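You operate a simulated robot arm through the tools that you are given. There is no shell and no other tool. Be economical: measure what you need, move in short steps, check, and stop when the job is done.

The job below is to be done with a simulated two-armed robot. You get a single attempt, and the scene is never put back.

## Task
On the top below the glass cabinets, fold the teal towel in half and then in half again.

Only the result counts: the job must be done as asked and must still hold three seconds after the hand-in. Knocking over, shifting, dropping, spilling or breaking anything else fails it. Flat cloth is picked up by pressing the open fingertips on it (5 to 10 N) and closing them slowly along it; thin cloth reads only 2 to 8 mm in the jaws.

## Robot
Two 6-joint arms with two-finger parallel grippers on one trunk, on a base that drives. Base frame: it is fixed to the floor where the robot stands at the start and does not move with it; the origin is under the middle of the robot, x ahead of it, y to its left, z up. Units: mm, rad, N and s.
The left shoulder is at the start at [60, 187, 1047], the right one opposite. Places, roughly: top below the glass cabinets [500, -100, 800]. Payload 1.57 kg a hand.
The TCP of each hand is the grasp point between the finger pads, 30 mm short of the fingertips. In the tool frame z runs along the fingers and y along their closing line. The gripper opens to 110 mm. The fingers are 24 mm wide and 12 mm thick; the gripper's body (48 by 112 mm) begins 78 mm behind the TCP.
Orientation is that of the tool frame in the base frame, as a unit quaternion [w, x, y, z]. With the fingers straight down and closing along the base's y, the tool's x points along the base's -x, its y along +y and its z along -z.

## Interface
- The arms move only by the tool apply_moves. It takes "left_targets", "right_targets" or both (then of equal length, played together; a hand with none holds still); each is a list of rows, each a list of 7 numbers: the shift along the tool's x, y, z in mm, then the turn, a rotation vector about the tool's x, y, z in rad, then the gripper command, from -1 (fully open) to 1 (shut), values between in proportion. In form: [[dx, dy, dz, ax, ay, az, gripper], ...]. A call has 1 to 20 rows; each row shifts and turns the commanded pose from where the row before left it, along the tool's axes as they then stand. A row lasts 0.2 s, in which the tool goes at most 50 mm and 0.15 rad; a call with a longer step from one row to the next is refused whole, and so is a gripper value outside its range. A pose out of reach is approached as far as the arm can. The call stops where the force on the tool passes 40 N (or 10 N more than at its start, if that is more) or the arm is blocked; 0.2 s more then pass. Each finger travels about 153 mm/s and halts on what it meets, pressing with about 39 N; the grip force reading is that of the motor and also rises with nothing between the fingers. The clock runs only during rows and for 0.2 s after the last one: add rows that do not move to give the fingers time. It gives the time, the measured TCP pose, the force on the tool (base axes), the opening and the grip force at its end, in the units of the frame above (readings bear some noise), with the torque about the TCP (base axes, N m) and any sound that the robot's microphone picked up.
- Cameras (640 x 400 px; columns grow to the right, rows downward): "scene" is now at [17.6, 6.4, 1587.4]; the picture's right is [0.08, -1.00, 0.00], its down [-0.77, -0.07, -0.63] and it looks along [0.63, 0.05, -0.78] (base axes); focal length 260 px, centre (320, 200). "left" rides on the left gripper at [70, -16, -141] in its tool frame; the picture's right is [0.23, 0.97, 0.00], its down [-0.86, 0.20, -0.48] and it looks along [-0.47, 0.11, 0.88] (tool axes); focal length 222 px, centre (320, 200). "right" rides on the right gripper at [70, 16, -141] in its tool frame; the picture's right is [-0.23, 0.97, 0.00], its down [-0.86, -0.20, -0.48] and it looks along [-0.47, -0.11, 0.88] (tool axes); focal length 222 px, centre (320, 200). There is no depth. A picture from a camera that has moved, and an enlarged one, comes with that camera's place and axes in the base frame and with its lens.
- get_image(camera): a new picture of that camera. The clock stands still meanwhile.
- lift_body(by): slides the trunk up (or, below 0, down) by that many mm; the arms and the scene camera ride with it, the base frame stays. It gives what a move gives, with no picture.
- drive_base(legs): drives the robot by 1 to 6 legs, each [ahead, left, turn to the left] in mm, mm and rad, along the robot's own axes; the way and the turn of a leg run together, so that a leg with both is an arc; at most 1500 mm and 3.142 rad a leg. The arms and the cameras ride along, it lands a little off, and it stops where it bumps. It gives what a move gives.
- pan_tilt(pan, tilt): turns the head with the scene camera to pan (to the left, within 1.501 rad either way) and tilt (down, from -0.506 to 1.204), counted from straight ahead of the robot. It gives what a move gives.
- enlarge(camera, box): a new picture of the part [left, top, right, bottom] of that camera's present view, enlarged. The clock stands still meanwhile.
- finish_job(): hands the job in; it is judged then, once.

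Work in short steps. Places have to be worked out from the pictures, the camera data and where the tool is seen: move nearer, look again, correct. Check each grasp and each placing, and mend what went wrong. You have 120 turns and 92 pictures in all, those below and enlarged ones among them. Open the grippers and draw the arms clear of the work before you hand the job in, unless the task says otherwise; then end with one line.

The tools are called after "Emit:" by a JSON object that holds its "op" and its "data". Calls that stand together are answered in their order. apply_moves: Moves the arms, as the interface text tells. Its arguments: {"type":"object","properties":{"left_targets":{"type":"array"},"right_targets":{"type":"array"}},"required":[]} The other tools are called the same way: lift_body (by) slides the trunk up or down; drive_base (legs) drives the base; pan_tilt (pan, tilt) turns the head that bears the scene camera; get_image (camera) takes a picture; enlarge (camera, box) takes an enlarged picture of a part of a camera's view; finish_job () hands the job in.

At the start:

```text
time_s: 0.0
left_eef_pos: [437.6, 170.2, 1015.2]
left_tcp_rot: [0.0, -0.001, 1.0, 0.0]
left_force: [0.1, -0.6, -0.3]
left_moment: [-0.01, 0.0, -0.01]
left_grip_width: 110.0
left_gripper_force: 0.1
right_eef_pos: [429.5, -122.1, 988.0]
right_tcp_rot: [0.0, -0.001, 1.0, 0.0]
right_force: [0.6, -0.8, 0.1]
right_moment: [0.0, -0.02, -0.06]
right_grip_width: 110.1
right_gripper_force: 0.1
trunk travel left (down, up): [-675.0, 315.0]
robot x, y, heading: [2.3, 0.4, 0.003]
head pan, tilt: [0.086, 0.888]
```

scene: 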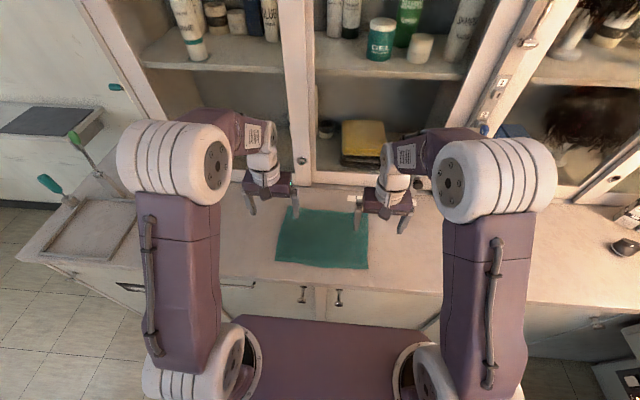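
right: 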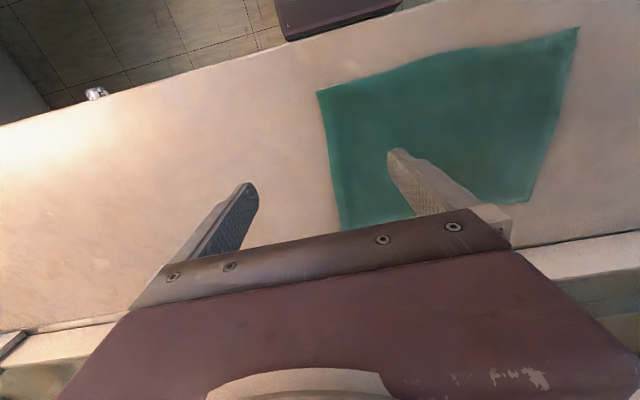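
left: 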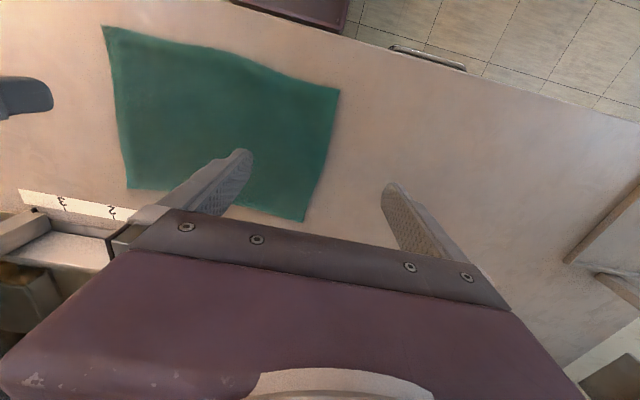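

The towel seems to span about x 400–632, y −125–187. The far edge is slightly beyond reach, so I look down first to see whether the base has room to drive ahead.

Emit:
{"op": "pan_tilt", "data": {"pan": 0, "tilt": 1.2}}

Emit:
{"op": "get_image", "data": {"camera": "scene"}}

```text
time_s: 0.8
left_eef_pos: [436.9, 169.0, 1015.1]
left_tcp_rot: [-0.001, -0.001, 1.0, 0.0]
left_force: [-0.2, 0.6, 0.1]
left_moment: [0.01, -0.01, 0.02]
left_grip_width: 110.0
left_gripper_force: 0.2
right_eef_pos: [427.9, -121.3, 987.5]
right_tcp_rot: [0.0, 0.0, 1.0, -0.001]
right_force: [-0.5, 1.5, 0.0]
right_moment: [0.03, 0.0, 0.01]
right_grip_width: 110.0
right_gripper_force: 0.2
trunk travel left (down, up): [-675.0, 315.0]
robot x, y, heading: [0.2, -0.8, -0.002]
head pan, tilt: [0.0, 1.201]
```

```text
88 pictures are left
camera scene: at [-2.4, -0.1, 1566.7], right [0.0, -1.0, 0.0], down [-0.93, 0.0, -0.36], along [0.36, 0.0, -0.93], focal length 260 px, centre (320, 200)
```

scene: 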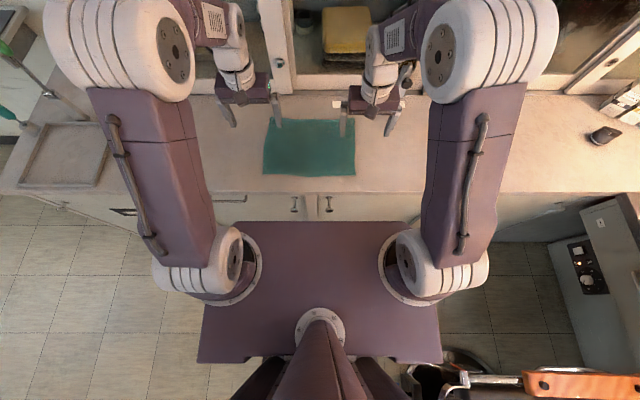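

There is a clear gap in front of the trunk. The towel measures about x 397–630, y −128–198. I drive 80 mm ahead and 34 mm left to centre on it.

Emit:
{"op": "drive_base", "data": {"legs": [[80, 34, 0]]}}

Emit:
{"op": "get_image", "data": {"camera": "left"}}

Emit:
{"op": "get_image", "data": {"camera": "right"}}

```text
time_s: 1.9
left_eef_pos: [517.0, 203.8, 1016.5]
left_tcp_rot: [0.0, 0.001, 1.0, 0.0]
left_force: [-0.4, 0.0, 0.2]
left_moment: [0.02, 0.04, 0.03]
left_grip_width: 110.1
left_gripper_force: 0.1
right_eef_pos: [507.8, -89.0, 987.4]
right_tcp_rot: [0.0, 0.0, 1.0, 0.001]
right_force: [0.1, 0.0, 0.3]
right_moment: [-0.04, 0.04, 0.02]
right_grip_width: 110.1
right_gripper_force: 0.1
trunk travel left (down, up): [-675.0, 315.0]
robot x, y, heading: [80.8, 36.9, -0.001]
head pan, tilt: [0.0, 1.201]
```

```text
87 pictures are left
camera left: at [447.2, 187.8, 1159.0], right [-0.23, 0.97, 0.0], down [0.86, 0.2, 0.48], along [0.47, 0.11, -0.88], focal length 222 px, centre (320, 200)
```

left: 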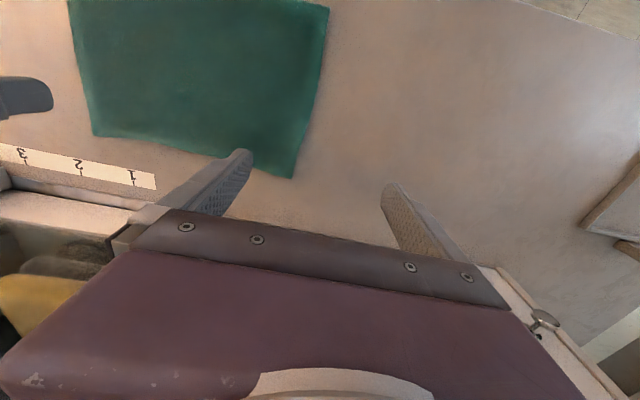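

```text
86 pictures are left
camera right: at [437.6, -72.3, 1129.1], right [0.23, 0.97, 0.0], down [0.86, -0.2, 0.48], along [0.47, -0.11, -0.88], focal length 222 px, centre (320, 200)
```

right: 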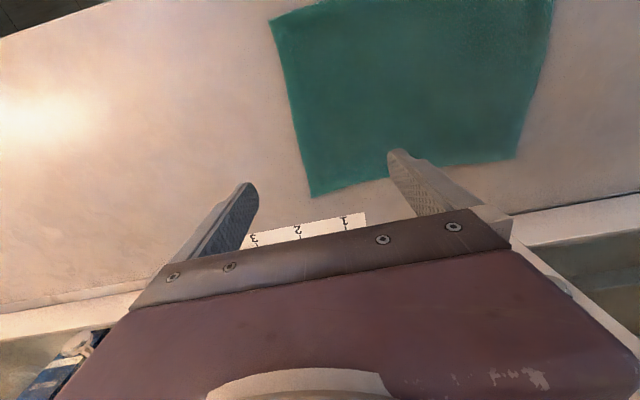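

Readings suggest the surface lies around z 770–800. I lower both hands over the near corners with jaws partly closed and look again at close range.

Emit:
{"op": "apply_moves", "data": {"left_targets": [[20.3, -6.5, 22.7, 0, 0, 0, 0.3], [20.3, -6.5, 22.7, 0, 0, 0, 0.3], [20.3, -6.5, 22.7, 0, 0, 0, 0.3], [20.3, -6.5, 22.7, 0, 0, 0, 0.3], [20.3, -6.5, 22.7, 0, 0, 0, 0.3], [20.3, -6.5, 22.7, 0, 0, 0, 0.3]], "right_targets": [[18.8, -1.8, 17.8, 0, 0, 0, 0.3], [18.8, -1.8, 17.8, 0, 0, 0, 0.3], [18.8, -1.8, 17.8, 0, 0, 0, 0.3], [18.8, -1.8, 17.8, 0, 0, 0, 0.3], [18.8, -1.8, 17.8, 0, 0, 0, 0.3], [18.8, -1.8, 17.8, 0, 0, 0, 0.3]]}}

Emit:
{"op": "get_image", "data": {"camera": "left"}}

Emit:
{"op": "get_image", "data": {"camera": "right"}}

Emit:
{"op": "get_image", "data": {"camera": "scene"}}

```text
time_s: 3.3
left_eef_pos: [396.1, 165.8, 880.0]
left_tcp_rot: [0.0, 0.0, 1.0, 0.0]
left_force: [0.7, 0.0, 0.4]
left_moment: [0.01, 0.01, -0.02]
left_grip_width: 38.7
left_gripper_force: 0.1
right_eef_pos: [396.3, -99.0, 879.0]
right_tcp_rot: [-0.001, 0.001, 1.0, 0.0]
right_force: [1.4, 0.3, 1.2]
right_moment: [0.0, 0.0, 0.01]
right_grip_width: 38.6
right_gripper_force: 0.1
trunk travel left (down, up): [-675.0, 315.0]
robot x, y, heading: [81.3, 35.6, -0.001]
head pan, tilt: [0.0, 1.201]
```

```text
85 pictures are left
camera left: at [325.8, 149.2, 1022.6], right [-0.23, 0.97, 0.0], down [0.85, 0.2, 0.48], along [0.47, 0.11, -0.88], focal length 222 px, centre (320, 200)
```

left: 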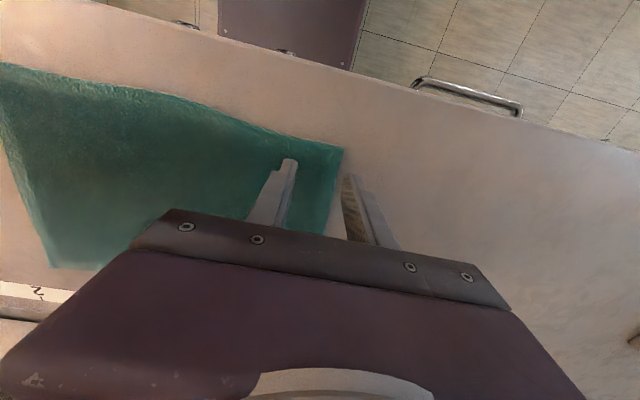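

```text
84 pictures are left
camera right: at [325.5, -83.9, 1021.4], right [0.23, 0.97, 0.0], down [0.86, -0.2, 0.48], along [0.47, -0.11, -0.88], focal length 222 px, centre (320, 200)
```

right: 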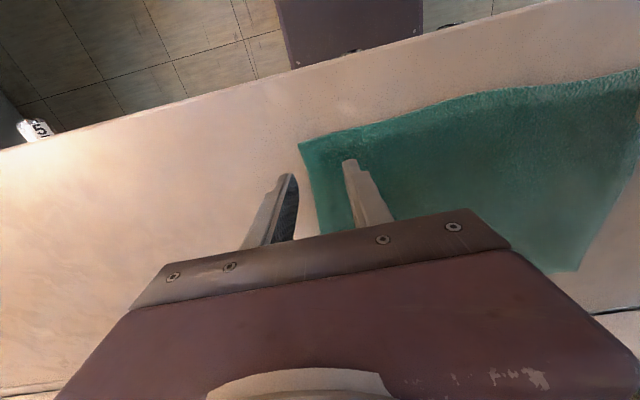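

```text
83 pictures are left
camera scene: at [77.4, 33.5, 1566.7], right [0.0, -1.0, 0.0], down [-0.93, 0.0, -0.36], along [0.36, 0.0, -0.93], focal length 260 px, centre (320, 200)
```

scene: 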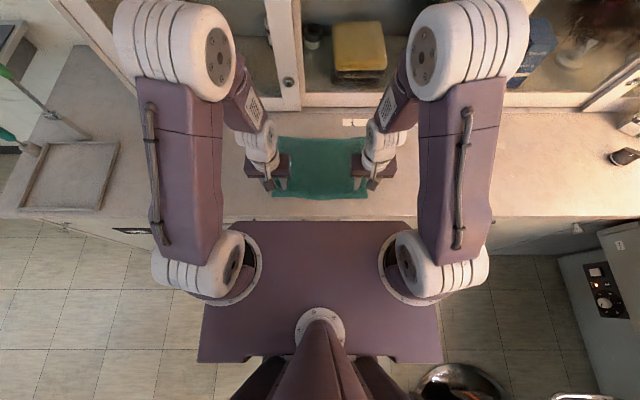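

Near corners come out at about (388, 190) left and (381, −120) right. I place each hand just inside its corner and go down to just above the cloth.

Emit:
{"op": "apply_moves", "data": {"left_targets": [[-3, -3, 20, 0, 0, 0, 0.45], [-3, -3, 20, 0, 0, 0, 0.45], [0, 0, 14, 0, 0, 0, 0.45], [0, 0, 0, 0, 0, 0, 0.45]], "right_targets": [[0, 4, 20, 0, 0, 0, 0.45], [0, 5, 20, 0, 0, 0, 0.45], [0, 0, 14, 0, 0, 0, 0.45], [0, 0, 0, 0, 0, 0, 0.45]]}}

Emit:
{"op": "get_image", "data": {"camera": "left"}}

Emit:
{"op": "get_image", "data": {"camera": "right"}}

```text
time_s: 3.9
left_eef_pos: [398.0, 160.4, 852.6]
left_tcp_rot: [0.002, 0.0, 1.0, 0.0]
left_force: [-2.7, -1.7, 25.1]
left_moment: [-0.22, 0.1, -0.03]
left_grip_width: 29.7
left_gripper_force: 0.0
right_eef_pos: [395.6, -92.3, 852.8]
right_tcp_rot: [0.003, 0.0, 1.0, 0.001]
right_force: [-2.0, -0.5, 19.7]
right_moment: [0.2, 0.07, 0.06]
right_grip_width: 29.7
right_gripper_force: 0.1
trunk travel left (down, up): [-675.0, 315.0]
robot x, y, heading: [80.8, 34.6, 0.003]
head pan, tilt: [0.0, 1.201]
stopped in row 2 (left hand): the force on the tool passed its limit (the readings are from after the stop); the commanded pose is now the measured one
```

```text
82 pictures are left
camera left: at [328.1, 145.0, 995.4], right [-0.23, 0.97, 0.0], down [0.85, 0.2, 0.48], along [0.47, 0.11, -0.88], focal length 222 px, centre (320, 200)
```

left: 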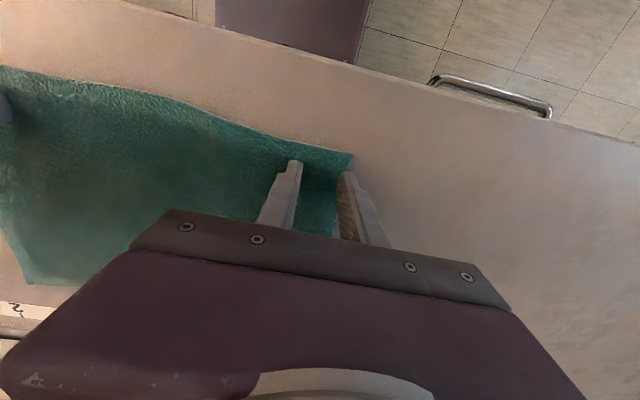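

```text
81 pictures are left
camera right: at [323.2, -76.7, 993.5], right [0.23, 0.97, 0.0], down [0.85, -0.2, 0.48], along [0.47, -0.11, -0.88], focal length 222 px, centre (320, 200)
```

right: 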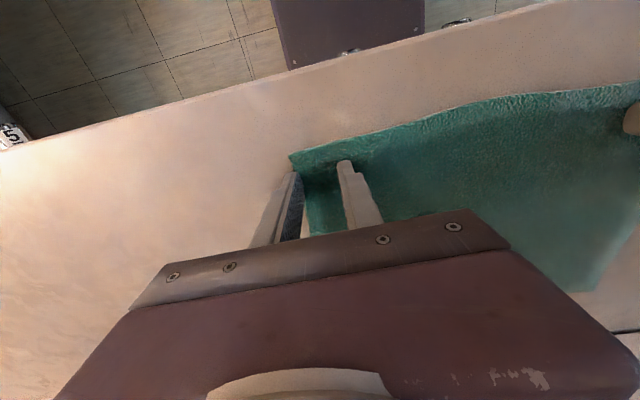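

Contact came at TCP z ≈ 852.7, so the cloth surface is at about z 822. With that, the corners are at about (375, 182) and (371, −112). I lift slightly, shift a few mm inward and nearer to the edge, then press gently.

Emit:
{"op": "apply_moves", "data": {"left_targets": [[0, 0, -6, 0, 0, 0, 0.45], [7, -5, 0, 0, 0, 0, 0.45], [0, 0, 3, 0, 0, 0, 0.45], [0, 0, 2, 0, 0, 0, 0.45]], "right_targets": [[0, 0, -6, 0, 0, 0, 0.45], [9, 6, 0, 0, 0, 0, 0.45], [0, 0, 3, 0, 0, 0, 0.45], [0, 0, 2, 0, 0, 0, 0.45]]}}

```text
time_s: 4.9
left_eef_pos: [392.6, 155.7, 853.4]
left_tcp_rot: [0.001, -0.001, 1.0, -0.001]
left_force: [0.6, 3.1, 18.7]
left_moment: [-0.02, 0.02, -0.01]
left_grip_width: 29.7
left_gripper_force: 0.1
right_eef_pos: [386.4, -86.0, 854.0]
right_tcp_rot: [0.002, 0.001, 1.0, 0.0]
right_force: [0.2, -2.6, 14.8]
right_moment: [0.07, -0.08, -0.01]
right_grip_width: 30.1
right_gripper_force: 0.1
trunk travel left (down, up): [-675.0, 315.0]
robot x, y, heading: [80.0, 33.6, 0.0]
head pan, tilt: [0.0, 1.201]
```

Pressing 19 N and 15 N, a bit too much; I back off under a millimetre.

Emit:
{"op": "apply_moves", "data": {"left_targets": [[0, 0, -0.8, 0, 0, 0, 0.45]], "right_targets": [[0, 0, -0.6, 0, 0, 0, 0.45]]}}

```text
time_s: 5.3
left_eef_pos: [391.6, 156.6, 852.5]
left_tcp_rot: [0.001, 0.0, 1.0, -0.001]
left_force: [0.4, 0.1, 14.4]
left_moment: [-0.09, -0.05, 0.01]
left_grip_width: 29.7
left_gripper_force: 0.1
right_eef_pos: [386.3, -86.8, 852.6]
right_tcp_rot: [0.002, 0.0, 1.0, 0.001]
right_force: [1.8, -0.2, 14.7]
right_moment: [0.17, -0.06, -0.05]
right_grip_width: 29.7
right_gripper_force: 0.0
trunk travel left (down, up): [-675.0, 315.0]
robot x, y, heading: [81.9, 28.9, -0.001]
head pan, tilt: [0.0, 1.201]
```

Still about 14 N each; I raise 1.2 mm more and then close slowly.

Emit:
{"op": "apply_moves", "data": {"left_targets": [[0, 0, -1.2, 0, 0, 0, 0.45]], "right_targets": [[0, 0, -1.2, 0, 0, 0, 0.45]]}}

```text
time_s: 5.7
left_eef_pos: [392.2, 155.8, 853.7]
left_tcp_rot: [-0.001, -0.001, 1.0, 0.0]
left_force: [0.1, -0.5, 8.0]
left_moment: [-0.07, 0.0, -0.02]
left_grip_width: 30.0
left_gripper_force: 0.1
right_eef_pos: [386.3, -85.8, 853.0]
right_tcp_rot: [0.001, 0.0, 1.0, 0.0]
right_force: [0.7, 1.4, 7.1]
right_moment: [0.12, -0.05, -0.03]
right_grip_width: 30.4
right_gripper_force: 0.1
trunk travel left (down, up): [-675.0, 315.0]
robot x, y, heading: [78.8, 36.4, 0.004]
head pan, tilt: [0.0, 1.201]
```

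Now about 7–8 N on both. I close slowly.

Emit:
{"op": "apply_moves", "data": {"left_targets": [[0, 0, 0, 0, 0, 0, 0.52], [0, 0, 0, 0, 0, 0, 0.59], [0, 0, 0, 0, 0, 0, 0.66], [0, 0, 0, 0, 0, 0, 0.73], [0, 0, 0, 0, 0, 0, 0.8], [0, 0, 0, 0, 0, 0, 0.87], [0, 0, 0, 0, 0, 0, 0.94], [0, 0, 0, 0, 0, 0, 1], [0, 0, 0, 0, 0, 0, 1], [0, 0, 0, 0, 0, 0, 1]], "right_targets": [[0, 0, 0, 0, 0, 0, 0.52], [0, 0, 0, 0, 0, 0, 0.59], [0, 0, 0, 0, 0, 0, 0.66], [0, 0, 0, 0, 0, 0, 0.73], [0, 0, 0, 0, 0, 0, 0.8], [0, 0, 0, 0, 0, 0, 0.87], [0, 0, 0, 0, 0, 0, 0.94], [0, 0, 0, 0, 0, 0, 1], [0, 0, 0, 0, 0, 0, 1], [0, 0, 0, 0, 0, 0, 1]]}}

Emit:
{"op": "get_image", "data": {"camera": "left"}}

Emit:
{"op": "get_image", "data": {"camera": "right"}}

```text
time_s: 7.9
left_eef_pos: [391.7, 154.2, 853.2]
left_tcp_rot: [0.0, 0.0, 1.0, 0.0]
left_force: [-1.1, -1.2, 4.2]
left_moment: [-0.03, 0.02, 0.01]
left_grip_width: 4.5
left_gripper_force: 24.8
right_eef_pos: [386.6, -85.4, 853.0]
right_tcp_rot: [0.001, -0.001, 1.0, 0.0]
right_force: [-0.3, 1.9, 4.7]
right_moment: [0.07, 0.03, -0.01]
right_grip_width: 4.2
right_gripper_force: 24.6
trunk travel left (down, up): [-675.0, 315.0]
robot x, y, heading: [77.4, 36.9, 0.004]
head pan, tilt: [0.0, 1.201]
```

```text
80 pictures are left
camera left: at [323.0, 140.0, 996.6], right [-0.23, 0.97, 0.0], down [0.86, 0.2, 0.48], along [0.47, 0.11, -0.88], focal length 222 px, centre (320, 200)
```

left: 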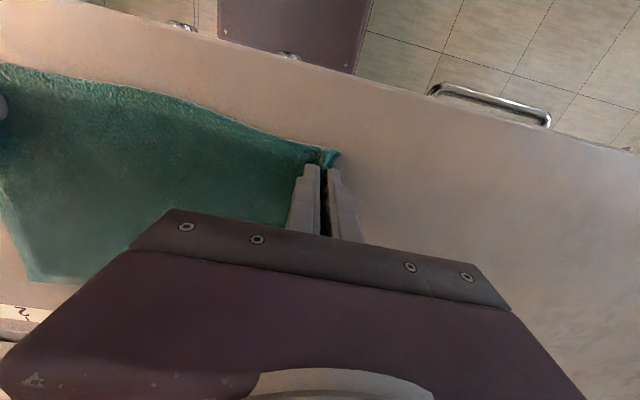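

```text
79 pictures are left
camera right: at [316.5, -70.5, 994.7], right [0.23, 0.97, 0.0], down [0.85, -0.2, 0.48], along [0.47, -0.11, -0.88], focal length 222 px, centre (320, 200)
```

right: 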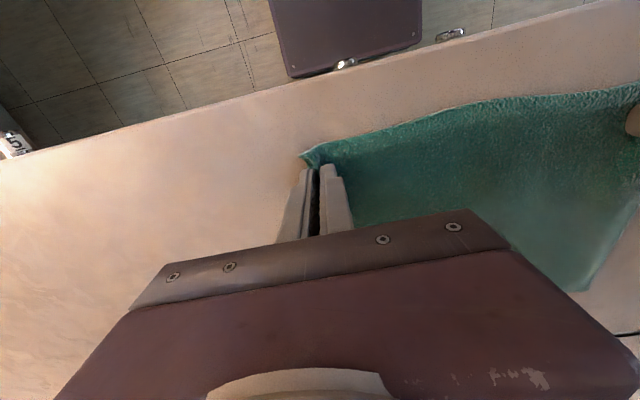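

Both grips hold about 4.5 mm of cloth. Now I carry both near corners up in an arc towards the far edge (about x 592), halfway first, to check.

Emit:
{"op": "apply_moves", "data": {"left_targets": [[-3.2, -1.2, -22, 0, 0, 0, 1], [-9.3, -1.2, -20.5, 0, 0, 0, 1], [-14.8, -1.2, -17.6, 0, 0, 0, 1], [-19.2, -1.2, -13.5, 0, 0, 0, 1], [-22.4, -1.2, -8.5, 0, 0, 0, 1], [-24.1, -1.2, -3, 0, 0, 0, 1], [-24.1, -1.2, 3, 0, 0, 0, 1]], "right_targets": [[-3.5, -1.4, -22, 0, 0, 0, 1], [-9.8, -1.4, -20.5, 0, 0, 0, 1], [-15.3, -1.4, -17.6, 0, 0, 0, 1], [-19.7, -1.4, -13.5, 0, 0, 0, 1], [-22.9, -1.4, -8.5, 0, 0, 0, 1], [-24.6, -1.4, -3, 0, 0, 0, 1], [-24.6, -1.4, 3, 0, 0, 0, 1]]}}

Emit:
{"op": "get_image", "data": {"camera": "scene"}}

Emit:
{"op": "get_image", "data": {"camera": "left"}}

```text
time_s: 9.5
left_eef_pos: [511.9, 146.1, 934.5]
left_tcp_rot: [-0.002, 0.0, 1.0, 0.0]
left_force: [-0.2, -0.7, 1.0]
left_moment: [-0.04, 0.0, 0.03]
left_grip_width: 4.2
left_gripper_force: 24.9
right_eef_pos: [509.5, -97.3, 935.8]
right_tcp_rot: [-0.002, -0.001, 1.0, 0.0]
right_force: [0.8, 1.5, -0.9]
right_moment: [0.01, 0.05, 0.03]
right_grip_width: 4.2
right_gripper_force: 24.3
trunk travel left (down, up): [-675.0, 315.0]
robot x, y, heading: [80.3, 34.7, 0.002]
head pan, tilt: [0.0, 1.201]
```

```text
78 pictures are left
camera scene: at [79.7, 33.8, 1566.6], right [0.0, -1.0, 0.0], down [-0.93, 0.0, -0.36], along [0.36, 0.0, -0.93], focal length 260 px, centre (320, 200)
```

scene: 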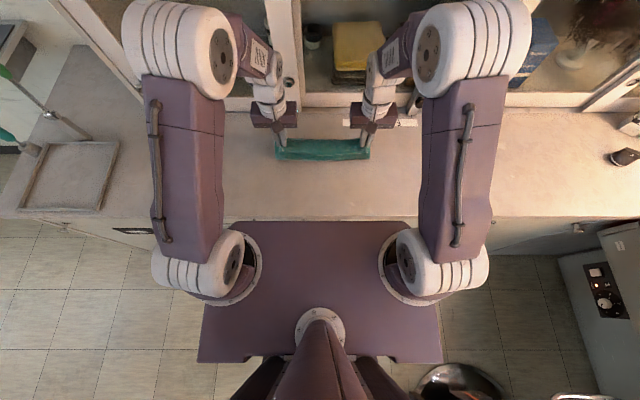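

```text
77 pictures are left
camera left: at [442.7, 131.4, 1077.6], right [-0.23, 0.97, 0.0], down [0.86, 0.2, 0.48], along [0.46, 0.11, -0.88], focal length 222 px, centre (320, 200)
```

left: 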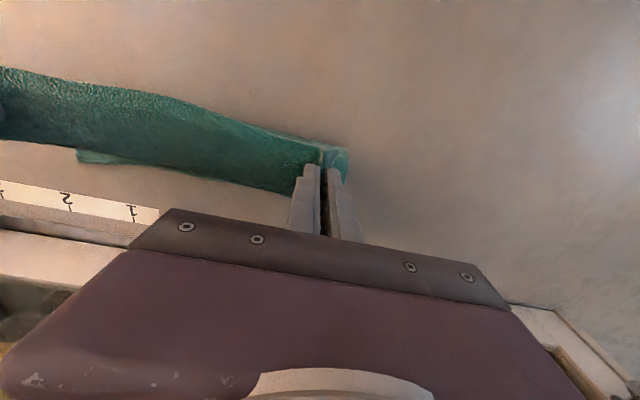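

The cloth follows nicely. I finish the arc down to just above the far edge.

Emit:
{"op": "apply_moves", "data": {"left_targets": [[-20, -1.2, 8, 0, 0, 0, 1], [-17, -1.2, 12, 0, 0, 0, 1], [-13, -1.2, 15, 0, 0, 0, 1], [-9, -1.2, 18, 0, 0, 0, 1], [-6, -1.2, 18, 0, 0, 0, 1], [0, 0, 4, 0, 0, 0, 1]], "right_targets": [[-21, -1.2, 8, 0, 0, 0, 1], [-18, -1.2, 12, 0, 0, 0, 1], [-14, -1.2, 15, 0, 0, 0, 1], [-9, -1.2, 18, 0, 0, 0, 1], [-6, -1.2, 18, 0, 0, 0, 1], [0, 0, 4, 0, 0, 0, 1]]}}

Emit:
{"op": "get_image", "data": {"camera": "right"}}

Emit:
{"op": "get_image", "data": {"camera": "left"}}

Emit:
{"op": "enlarge", "data": {"camera": "scene", "box": [230, 80, 430, 205]}}

```text
time_s: 10.9
left_eef_pos: [574.3, 140.7, 861.6]
left_tcp_rot: [0.001, 0.0, 1.0, -0.001]
left_force: [0.4, -0.7, 1.4]
left_moment: [-0.07, 0.0, -0.01]
left_grip_width: 3.9
left_gripper_force: 24.7
right_eef_pos: [574.8, -101.8, 862.2]
right_tcp_rot: [0.0, 0.0, 1.0, -0.001]
right_force: [0.6, 1.1, 2.3]
right_moment: [0.04, -0.04, 0.01]
right_grip_width: 3.9
right_gripper_force: 24.7
trunk travel left (down, up): [-675.0, 315.0]
robot x, y, heading: [80.1, 30.9, 0.001]
head pan, tilt: [0.0, 1.201]
```

```text
76 pictures are left
camera right: at [504.6, -86.7, 1002.2], right [0.23, 0.97, 0.0], down [0.85, -0.2, 0.48], along [0.47, -0.11, -0.88], focal length 222 px, centre (320, 200)
```

right: 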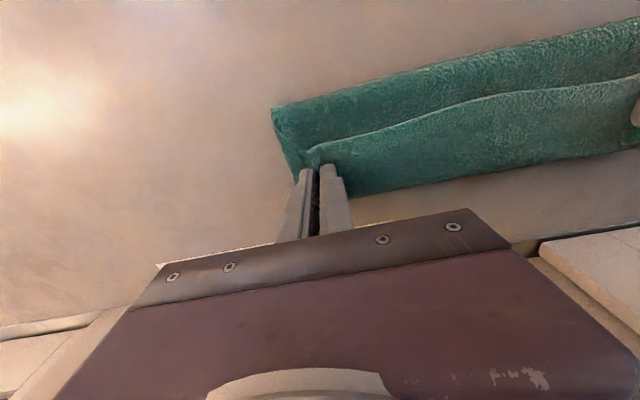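

```text
75 pictures are left
camera left: at [505.2, 125.5, 1003.9], right [-0.23, 0.97, 0.0], down [0.85, 0.2, 0.48], along [0.47, 0.11, -0.88], focal length 222 px, centre (320, 200)
```

left: 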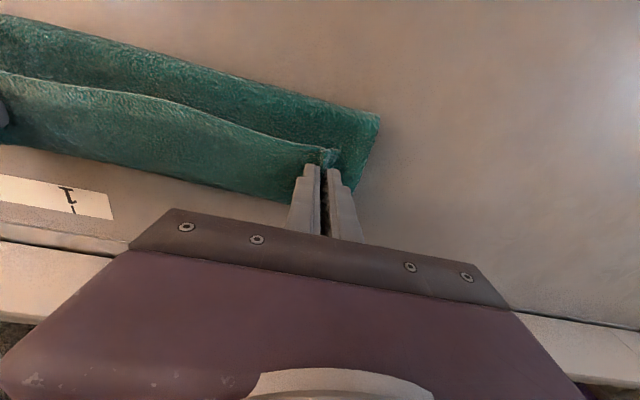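

```text
3.20 times, centred on (330, 142) of scene
camera zoom: at [76.3, 34.0, 1566.7], right [0.0, -1.0, 0.0], down [-0.93, 0.0, -0.36], along [0.36, 0.0, -0.93], focal length 831 px, centre (288, 384)
```

zoom: 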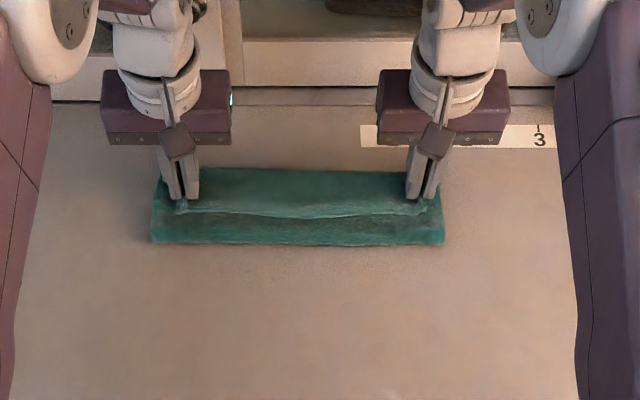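

The gripped 24 mm strip plus edge stays facing me, so the edge rolls back on itself. I carry the cloth back to flat and will re-grip with only a few mm of overlap at the edge, so that it lays properly.

Emit:
{"op": "apply_moves", "data": {"left_targets": [[6, 1, -20, 0, 0, 0, 1], [10, 1, -22, 0, 0, 0, 1], [16, 1, -18, 0, 0, 0, 1], [20, 1, -10, 0, 0, 0, 1], [24, 1, -4, 0, 0, 0, 1], [24, 1, 3, 0, 0, 0, 1], [24, 1, 8, 0, 0, 0, 1], [22, 2, 14, 0, 0, 0, 1], [19, 2, 18, 0, 0, 0, 1], [14, 2, 20, 0, 0, 0, 1], [6, 2, 16, 0, 0, 0, 1], [2, 0, 3, 0, 0, 0, 1]], "right_targets": [[6, 1, -20, 0, 0, 0, 1], [10, 1, -22, 0, 0, 0, 1], [16, 1, -18, 0, 0, 0, 1], [20, 1, -10, 0, 0, 0, 1], [24, 1, -4, 0, 0, 0, 1], [24, 1, 3, 0, 0, 0, 1], [24, 1, 8, 0, 0, 0, 1], [22, 2, 14, 0, 0, 0, 1], [20, 2, 18, 0, 0, 0, 1], [15, 2, 20, 0, 0, 0, 1], [8, 2, 16, 0, 0, 0, 1], [4, 0, 3, 0, 0, 0, 1]]}}

Emit:
{"op": "get_image", "data": {"camera": "left"}}

Emit:
{"op": "get_image", "data": {"camera": "right"}}

```text
time_s: 13.5
left_eef_pos: [387.2, 155.8, 852.8]
left_tcp_rot: [0.001, 0.0, 1.0, 0.0]
left_force: [2.2, -0.4, 9.8]
left_moment: [-0.03, -0.09, 0.0]
left_grip_width: 4.4
left_gripper_force: 24.9
right_eef_pos: [382.9, -86.8, 853.2]
right_tcp_rot: [0.001, 0.0, 1.0, 0.0]
right_force: [2.4, 0.7, 6.6]
right_moment: [0.09, -0.05, 0.02]
right_grip_width: 4.2
right_gripper_force: 24.5
trunk travel left (down, up): [-675.0, 315.0]
robot x, y, heading: [78.7, 34.7, 0.0]
head pan, tilt: [0.0, 1.201]
```

```text
73 pictures are left
camera left: at [318.1, 140.6, 996.0], right [-0.23, 0.97, 0.0], down [0.85, 0.2, 0.48], along [0.47, 0.11, -0.88], focal length 222 px, centre (320, 200)
```

left: 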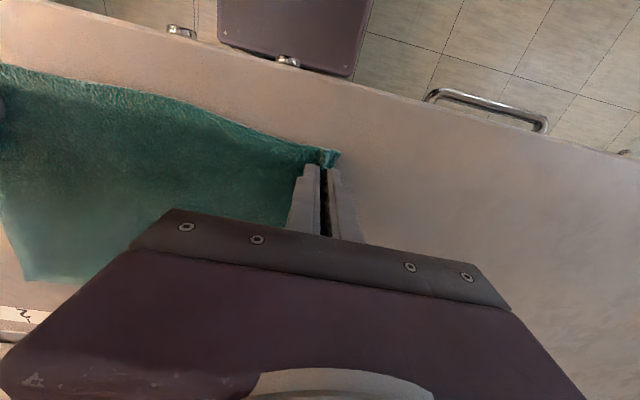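

```text
72 pictures are left
camera right: at [311.6, -71.7, 994.4], right [0.23, 0.97, 0.0], down [0.85, -0.2, 0.48], along [0.47, -0.11, -0.88], focal length 222 px, centre (320, 200)
```

right: 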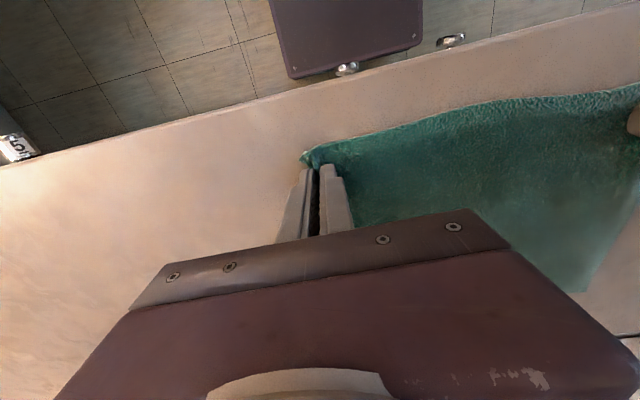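

Cloth is back flat. I open, rise, and back off 22 mm toward the edge to check the overlap.

Emit:
{"op": "apply_moves", "data": {"left_targets": [[0, 0, 0, 0, 0, 0, 0.7], [0, 0, 0, 0, 0, 0, 0.45], [0, 0, -6, 0, 0, 0, 0.45], [0, 0, -6, 0, 0, 0, 0.45], [22, 3, 0, 0, 0, 0, 0.45], [0, 0, 0, 0, 0, 0, 0.45]], "right_targets": [[0, 0, 0, 0, 0, 0, 0.7], [0, 0, 0, 0, 0, 0, 0.45], [0, 0, -6, 0, 0, 0, 0.45], [0, 0, -6, 0, 0, 0, 0.45], [22, -3, 0, 0, 0, 0, 0.45], [0, 0, 0, 0, 0, 0, 0.45]]}}

Emit:
{"op": "enlarge", "data": {"camera": "left", "box": [200, 100, 440, 250]}}

Emit:
{"op": "enlarge", "data": {"camera": "right", "box": [200, 100, 440, 250]}}

```text
time_s: 14.9
left_eef_pos: [366.4, 159.6, 864.4]
left_tcp_rot: [-0.001, 0.0, 1.0, 0.0]
left_force: [0.4, 0.5, 0.0]
left_moment: [0.03, 0.04, -0.03]
left_grip_width: 30.1
left_gripper_force: 0.0
right_eef_pos: [360.5, -90.9, 864.8]
right_tcp_rot: [0.0, -0.001, 1.0, 0.0]
right_force: [0.2, -0.3, -0.9]
right_moment: [0.03, 0.03, -0.02]
right_grip_width: 30.3
right_gripper_force: 0.2
trunk travel left (down, up): [-675.0, 315.0]
robot x, y, heading: [81.5, 31.1, -0.002]
head pan, tilt: [0.0, 1.201]
```

```text
2.67 times, centred on (320, 175) of left
camera zoom: at [296.6, 143.9, 1007.3], right [-0.23, 0.97, 0.0], down [0.86, 0.2, 0.48], along [0.46, 0.11, -0.88], focal length 592 px, centre (320, 267)
```

zoom: 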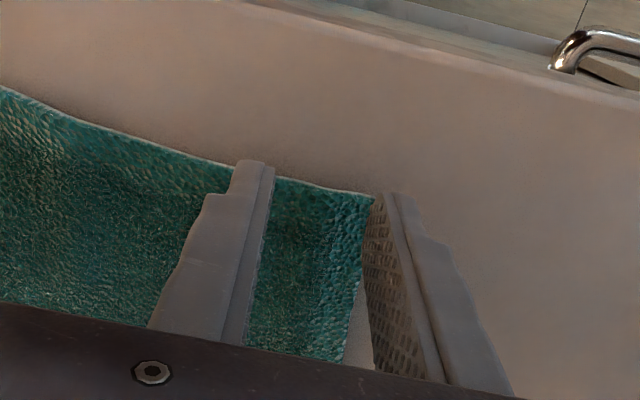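

```text
2.67 times, centred on (320, 175) of right
camera zoom: at [290.5, -75.2, 1005.8], right [0.23, 0.97, 0.0], down [0.85, -0.2, 0.48], along [0.47, -0.11, -0.88], focal length 592 px, centre (320, 267)
```

zoom: 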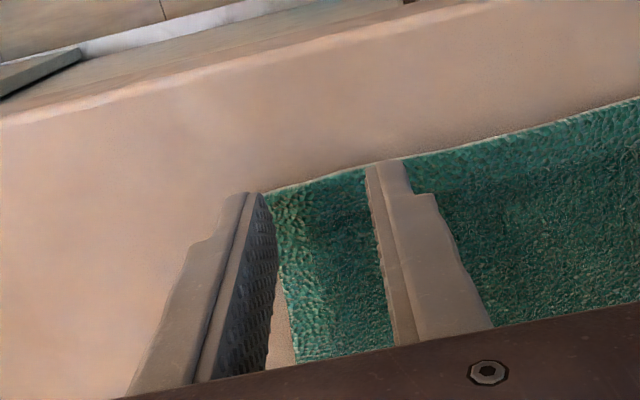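

The near edge is at x ≈ 362 (left) and 356 (right). I move 8 mm further back for roughly an 8 mm overlap, 4 mm inward, and press down.

Emit:
{"op": "apply_moves", "data": {"left_targets": [[8, -5, 0, 0, 0, 0, 0.45], [0, 0, 6, 0, 0, 0, 0.45], [0, 0, 4.5, 0, 0, 0, 0.45], [0, 0, 0, 0, 0, 0, 0.45]], "right_targets": [[8, 5, 0, 0, 0, 0, 0.45], [0, 0, 6, 0, 0, 0, 0.45], [0, 0, 4.5, 0, 0, 0, 0.45], [0, 0, 0, 0, 0, 0, 0.45]]}}

Emit:
{"op": "enlarge", "data": {"camera": "left", "box": [200, 100, 440, 250]}}

Emit:
{"op": "enlarge", "data": {"camera": "right", "box": [200, 100, 440, 250]}}

```text
time_s: 15.9
left_eef_pos: [357.0, 155.1, 852.9]
left_tcp_rot: [0.0, 0.0, 1.0, 0.0]
left_force: [0.1, -0.6, 1.5]
left_moment: [-0.01, 0.0, 0.02]
left_grip_width: 30.5
left_gripper_force: 0.1
right_eef_pos: [352.6, -84.5, 853.9]
right_tcp_rot: [0.001, 0.0, 1.0, 0.0]
right_force: [-0.3, -0.3, 2.0]
right_moment: [-0.01, -0.05, 0.0]
right_grip_width: 30.2
right_gripper_force: 0.0
trunk travel left (down, up): [-675.0, 315.0]
robot x, y, heading: [83.5, 35.3, -0.001]
head pan, tilt: [0.0, 1.201]
```

```text
2.67 times, centred on (320, 175) of left
camera zoom: at [288.1, 139.1, 996.8], right [-0.23, 0.97, 0.0], down [0.86, 0.2, 0.48], along [0.47, 0.11, -0.88], focal length 592 px, centre (320, 267)
```

zoom: 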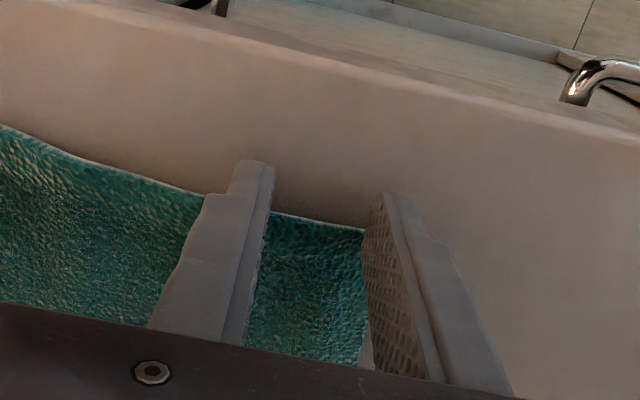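

```text
2.67 times, centred on (320, 175) of right
camera zoom: at [282.1, -69.3, 995.2], right [0.23, 0.97, 0.0], down [0.85, -0.2, 0.48], along [0.47, -0.11, -0.88], focal length 592 px, centre (320, 267)
```

zoom: 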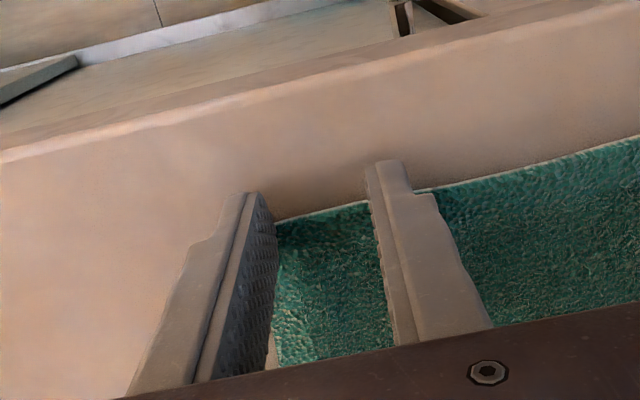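

Overlap is about 11–13 mm. I press a touch more and close slowly.

Emit:
{"op": "apply_moves", "data": {"left_targets": [[0, 0, 1.3, 0, 0, 0, 0.45], [0, 0, 0, 0, 0, 0, 0.52], [0, 0, 0, 0, 0, 0, 0.59], [0, 0, 0, 0, 0, 0, 0.66], [0, 0, 0, 0, 0, 0, 0.73], [0, 0, 0, 0, 0, 0, 0.8], [0, 0, 0, 0, 0, 0, 0.87], [0, 0, 0, 0, 0, 0, 0.94], [0, 0, 0, 0, 0, 0, 1], [0, 0, 0, 0, 0, 0, 1], [0, 0, 0, 0, 0, 0, 1]], "right_targets": [[3, 0, 1.2, 0, 0, 0, 0.45], [0, 0, 0, 0, 0, 0, 0.52], [0, 0, 0, 0, 0, 0, 0.59], [0, 0, 0, 0, 0, 0, 0.66], [0, 0, 0, 0, 0, 0, 0.73], [0, 0, 0, 0, 0, 0, 0.8], [0, 0, 0, 0, 0, 0, 0.87], [0, 0, 0, 0, 0, 0, 0.94], [0, 0, 0, 0, 0, 0, 1], [0, 0, 0, 0, 0, 0, 1], [0, 0, 0, 0, 0, 0, 1]]}}

Emit:
{"op": "get_image", "data": {"camera": "left"}}

Emit:
{"op": "get_image", "data": {"camera": "right"}}

```text
time_s: 18.3
left_eef_pos: [358.3, 153.5, 853.5]
left_tcp_rot: [0.0, 0.001, 1.0, 0.0]
left_force: [-0.2, -12.1, 6.1]
left_moment: [-0.42, -0.07, -0.12]
left_grip_width: 3.3
left_gripper_force: 23.9
right_eef_pos: [350.0, -84.1, 853.6]
right_tcp_rot: [0.0, 0.0, 1.0, 0.0]
right_force: [0.8, 13.7, 6.2]
right_moment: [0.42, -0.06, 0.13]
right_grip_width: 3.4
right_gripper_force: 23.9
trunk travel left (down, up): [-675.0, 315.0]
robot x, y, heading: [78.0, 36.0, -0.002]
head pan, tilt: [0.0, 1.201]
```

```text
67 pictures are left
camera left: at [288.0, 139.1, 995.8], right [-0.23, 0.97, 0.0], down [0.85, 0.2, 0.48], along [0.47, 0.11, -0.88], focal length 222 px, centre (320, 200)
```

left: 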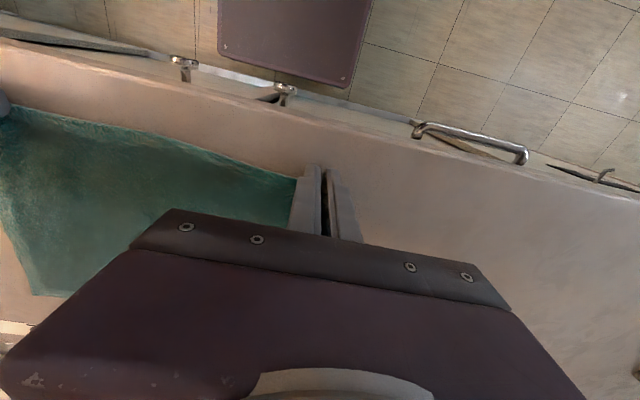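

```text
66 pictures are left
camera right: at [278.9, -69.3, 994.1], right [0.23, 0.97, 0.0], down [0.85, -0.2, 0.48], along [0.47, -0.11, -0.88], focal length 222 px, centre (320, 200)
```

right: 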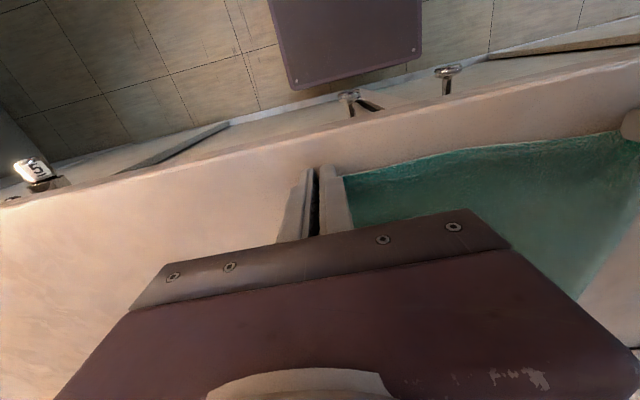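

Gripped again, 3.3 mm. The far edge is now at about x 572. I carry the edge over in one arc, relaxing a little inward, stopping just above the far edge.

Emit:
{"op": "apply_moves", "data": {"left_targets": [[-3.4, -3, -22, 0, 0, 0, 1], [-10, -1, -20.5, 0, 0, 0, 1], [-15.9, -1, -17.6, 0, 0, 0, 1], [-20.7, -1, -13.5, 0, 0, 0, 1], [-24.1, -1, -8.5, 0, 0, 0, 1], [-25.9, -1, -3, 0, 0, 0, 1], [-25.9, -1, 3, 0, 0, 0, 1], [-24.1, -1, 8.5, 0, 0, 0, 1], [-20.7, -1, 13.5, 0, 0, 0, 1], [-15.9, -1, 17.6, 0, 0, 0, 1], [-10, -1, 17, 0, 0, 0, 1], [-3.4, -1, 16, 0, 0, 0, 1]], "right_targets": [[-3.4, 1, -22, 0, 0, 0, 1], [-10, -1, -20.5, 0, 0, 0, 1], [-15.9, -1, -17.6, 0, 0, 0, 1], [-20.7, -1, -13.5, 0, 0, 0, 1], [-24.1, -1, -8.5, 0, 0, 0, 1], [-25.9, -1, -3, 0, 0, 0, 1], [-26.9, -1, 3, 0, 0, 0, 1], [-25.1, -1, 8.5, 0, 0, 0, 1], [-21.7, -1, 13.5, 0, 0, 0, 1], [-16.9, -1, 17.6, 0, 0, 0, 1], [-11, -1, 17, 0, 0, 0, 1], [-4.4, -1, 16, 0, 0, 0, 1]]}}

Emit:
{"op": "get_image", "data": {"camera": "left"}}

Emit:
{"op": "get_image", "data": {"camera": "right"}}

Emit:
{"op": "enlarge", "data": {"camera": "scene", "box": [230, 80, 430, 205]}}

```text
time_s: 20.9
left_eef_pos: [557.7, 139.7, 862.4]
left_tcp_rot: [0.0, -0.001, 1.0, -0.001]
left_force: [-0.9, -8.6, 1.8]
left_moment: [-0.21, 0.0, -0.12]
left_grip_width: 3.0
left_gripper_force: 23.7
right_eef_pos: [555.6, -95.1, 862.6]
right_tcp_rot: [0.0, 0.0, 1.0, 0.001]
right_force: [0.8, 7.5, 0.3]
right_moment: [0.28, -0.02, 0.05]
right_grip_width: 3.3
right_gripper_force: 24.2
trunk travel left (down, up): [-675.0, 315.0]
robot x, y, heading: [77.1, 31.8, -0.001]
head pan, tilt: [0.0, 1.201]
```

```text
65 pictures are left
camera left: at [489.1, 125.1, 1005.4], right [-0.23, 0.97, 0.0], down [0.86, 0.2, 0.48], along [0.46, 0.11, -0.88], focal length 222 px, centre (320, 200)
```

left: 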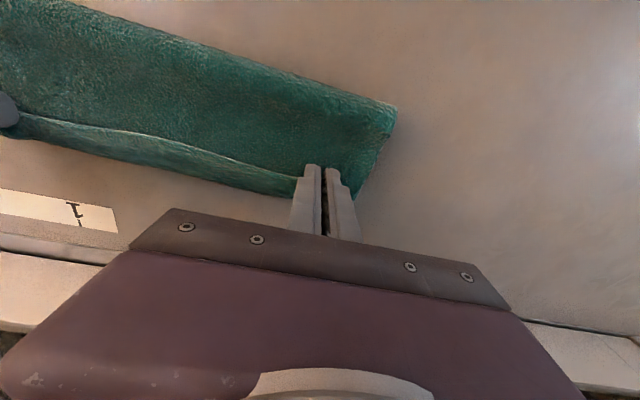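

```text
64 pictures are left
camera right: at [485.1, -79.4, 1003.7], right [0.23, 0.97, 0.0], down [0.85, -0.2, 0.48], along [0.47, -0.11, -0.88], focal length 222 px, centre (320, 200)
```

right: 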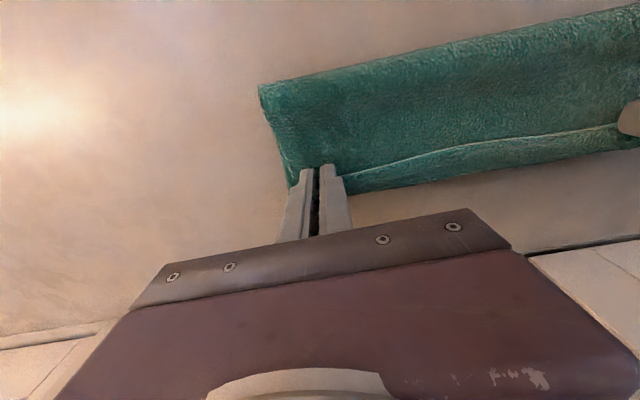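

```text
3.20 times, centred on (330, 142) of scene
camera zoom: at [77.8, 33.9, 1566.7], right [0.0, -1.0, 0.0], down [-0.93, 0.0, -0.36], along [0.36, 0.0, -0.93], focal length 831 px, centre (288, 384)
```

zoom: 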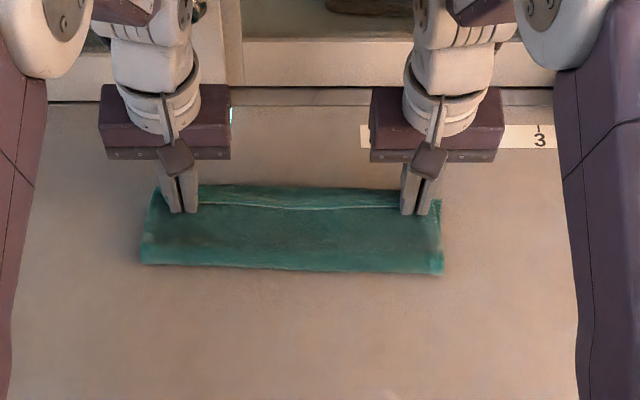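

Much better: the edge lies only ~15 mm short of the far edge. I nudge 12 mm further, lower slightly, open gently and rise.

Emit:
{"op": "apply_moves", "data": {"left_targets": [[-6, 2, 0, 0, 0, 0, 1], [-6, 2, 3, 0, 0, 0, 1], [0, 0, 3, 0, 0, 0, 1], [0, 0, 0, 0, 0, 0, 0.85], [0, 0, 0, 0, 0, 0, 0.7], [0, 0, 0, 0, 0, 0, 0.6], [0, 0, -10, 0, 0, 0, 0.6], [0, 0, -25, 0, 0, 0, 0.6], [0, 0, -25, 0, 0, 0, 0.6]], "right_targets": [[-6, -2, 0, 0, 0, 0, 1], [-6, -2, 3, 0, 0, 0, 1], [0, 0, 3, 0, 0, 0, 1], [0, 0, 0, 0, 0, 0, 0.85], [0, 0, 0, 0, 0, 0, 0.7], [0, 0, 0, 0, 0, 0, 0.6], [0, 0, -10, 0, 0, 0, 0.6], [0, 0, -25, 0, 0, 0, 0.6], [0, 0, -25, 0, 0, 0, 0.6]]}}

Emit:
{"op": "get_image", "data": {"camera": "left"}}

Emit:
{"op": "get_image", "data": {"camera": "right"}}

Emit:
{"op": "enlarge", "data": {"camera": "scene", "box": [230, 80, 430, 205]}}

```text
time_s: 22.9
left_eef_pos: [569.5, 144.6, 916.5]
left_tcp_rot: [-0.001, -0.001, 1.0, 0.0]
left_force: [0.4, 0.4, 0.9]
left_moment: [-0.03, -0.03, 0.02]
left_grip_width: 21.9
left_gripper_force: 0.1
right_eef_pos: [566.9, -99.3, 916.5]
right_tcp_rot: [0.0, -0.001, 1.0, 0.0]
right_force: [1.4, 0.3, -0.2]
right_moment: [0.01, 0.01, -0.01]
right_grip_width: 22.0
right_gripper_force: 0.2
trunk travel left (down, up): [-675.0, 315.0]
robot x, y, heading: [78.9, 37.8, 0.005]
head pan, tilt: [0.0, 1.201]
```

```text
62 pictures are left
camera left: at [499.9, 129.0, 1059.5], right [-0.23, 0.97, 0.0], down [0.86, 0.2, 0.48], along [0.47, 0.11, -0.88], focal length 222 px, centre (320, 200)
```

left: 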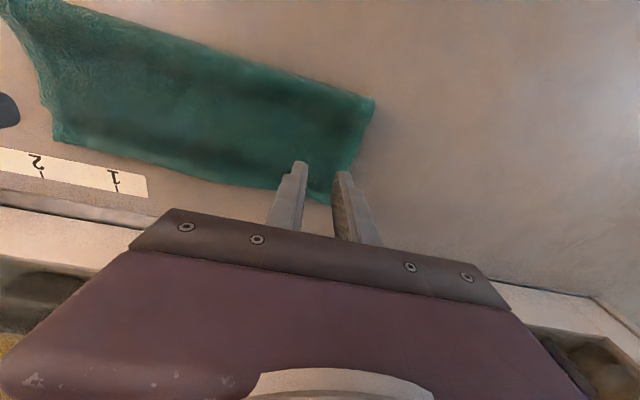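

```text
61 pictures are left
camera right: at [496.4, -83.6, 1057.7], right [0.23, 0.97, 0.0], down [0.85, -0.2, 0.48], along [0.47, -0.11, -0.88], focal length 222 px, centre (320, 200)
```

right: 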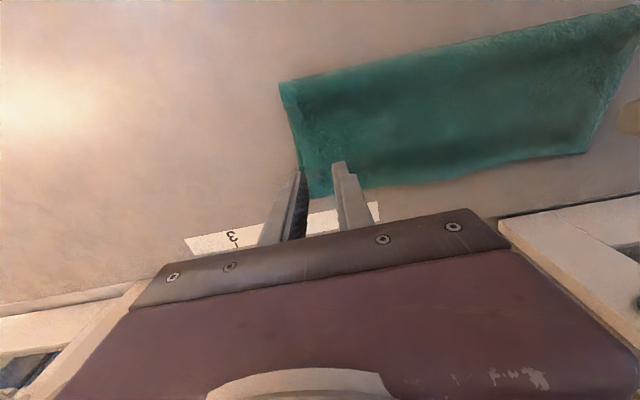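

```text
3.20 times, centred on (330, 142) of scene
camera zoom: at [76.5, 34.0, 1566.5], right [0.0, -1.0, 0.0], down [-0.93, 0.0, -0.36], along [0.36, 0.0, -0.93], focal length 831 px, centre (288, 384)
```

zoom: 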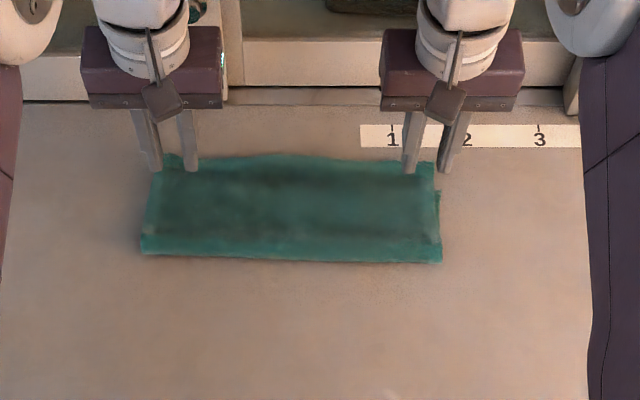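

The first fold fell open nicely. I raise the hands and spread them to see the strip clearly.

Emit:
{"op": "apply_moves", "data": {"left_targets": [[10, 20, -30, 0, 0, 0, 0.6], [10, 20, -30, 0, 0, 0, 0.6], [10, 20, -20, 0, 0, 0, 0.6]], "right_targets": [[10, -20, -30, 0, 0, 0, 0.6], [10, -20, -30, 0, 0, 0, 0.6], [10, -20, -20, 0, 0, 0, 0.6]]}}

Emit:
{"op": "enlarge", "data": {"camera": "scene", "box": [250, 100, 390, 188]}}

Emit:
{"op": "get_image", "data": {"camera": "left"}}

```text
time_s: 23.7
left_eef_pos: [540.0, 204.8, 996.3]
left_tcp_rot: [0.0, 0.0, 1.0, 0.0]
left_force: [-0.3, -1.4, 0.0]
left_moment: [0.0, 0.0, -0.02]
left_grip_width: 22.2
left_gripper_force: 0.1
right_eef_pos: [536.9, -159.0, 997.0]
right_tcp_rot: [0.0, 0.0, 1.0, 0.0]
right_force: [-0.1, 0.1, 0.0]
right_moment: [-0.01, -0.02, 0.01]
right_grip_width: 22.1
right_gripper_force: 0.1
trunk travel left (down, up): [-675.0, 315.0]
robot x, y, heading: [77.1, 32.2, 0.001]
head pan, tilt: [0.0, 1.201]
```

```text
4.55 times, centred on (320, 144) of scene
camera zoom: at [76.4, 34.0, 1566.5], right [0.0, -1.0, 0.0], down [-0.93, 0.0, -0.36], along [0.36, 0.0, -0.93], focal length 1181 px, centre (320, 454)
```

zoom: 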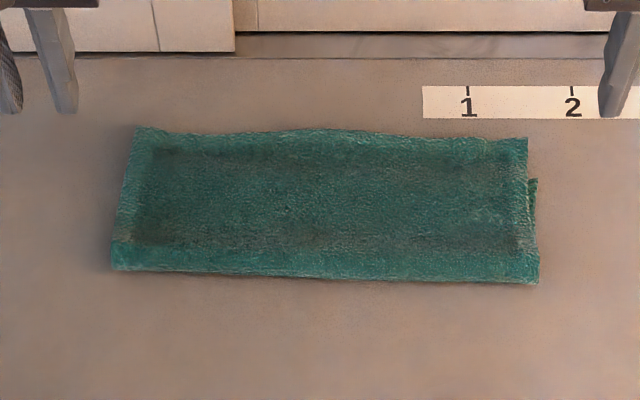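

```text
58 pictures are left
camera left: at [470.3, 189.7, 1139.3], right [-0.23, 0.97, 0.0], down [0.86, 0.2, 0.48], along [0.47, 0.11, -0.88], focal length 222 px, centre (320, 200)
```

left: 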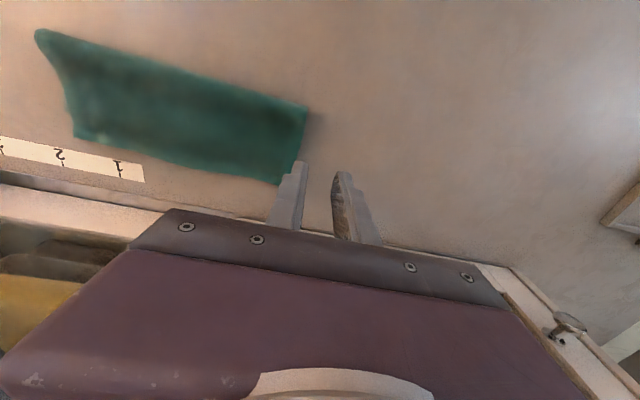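

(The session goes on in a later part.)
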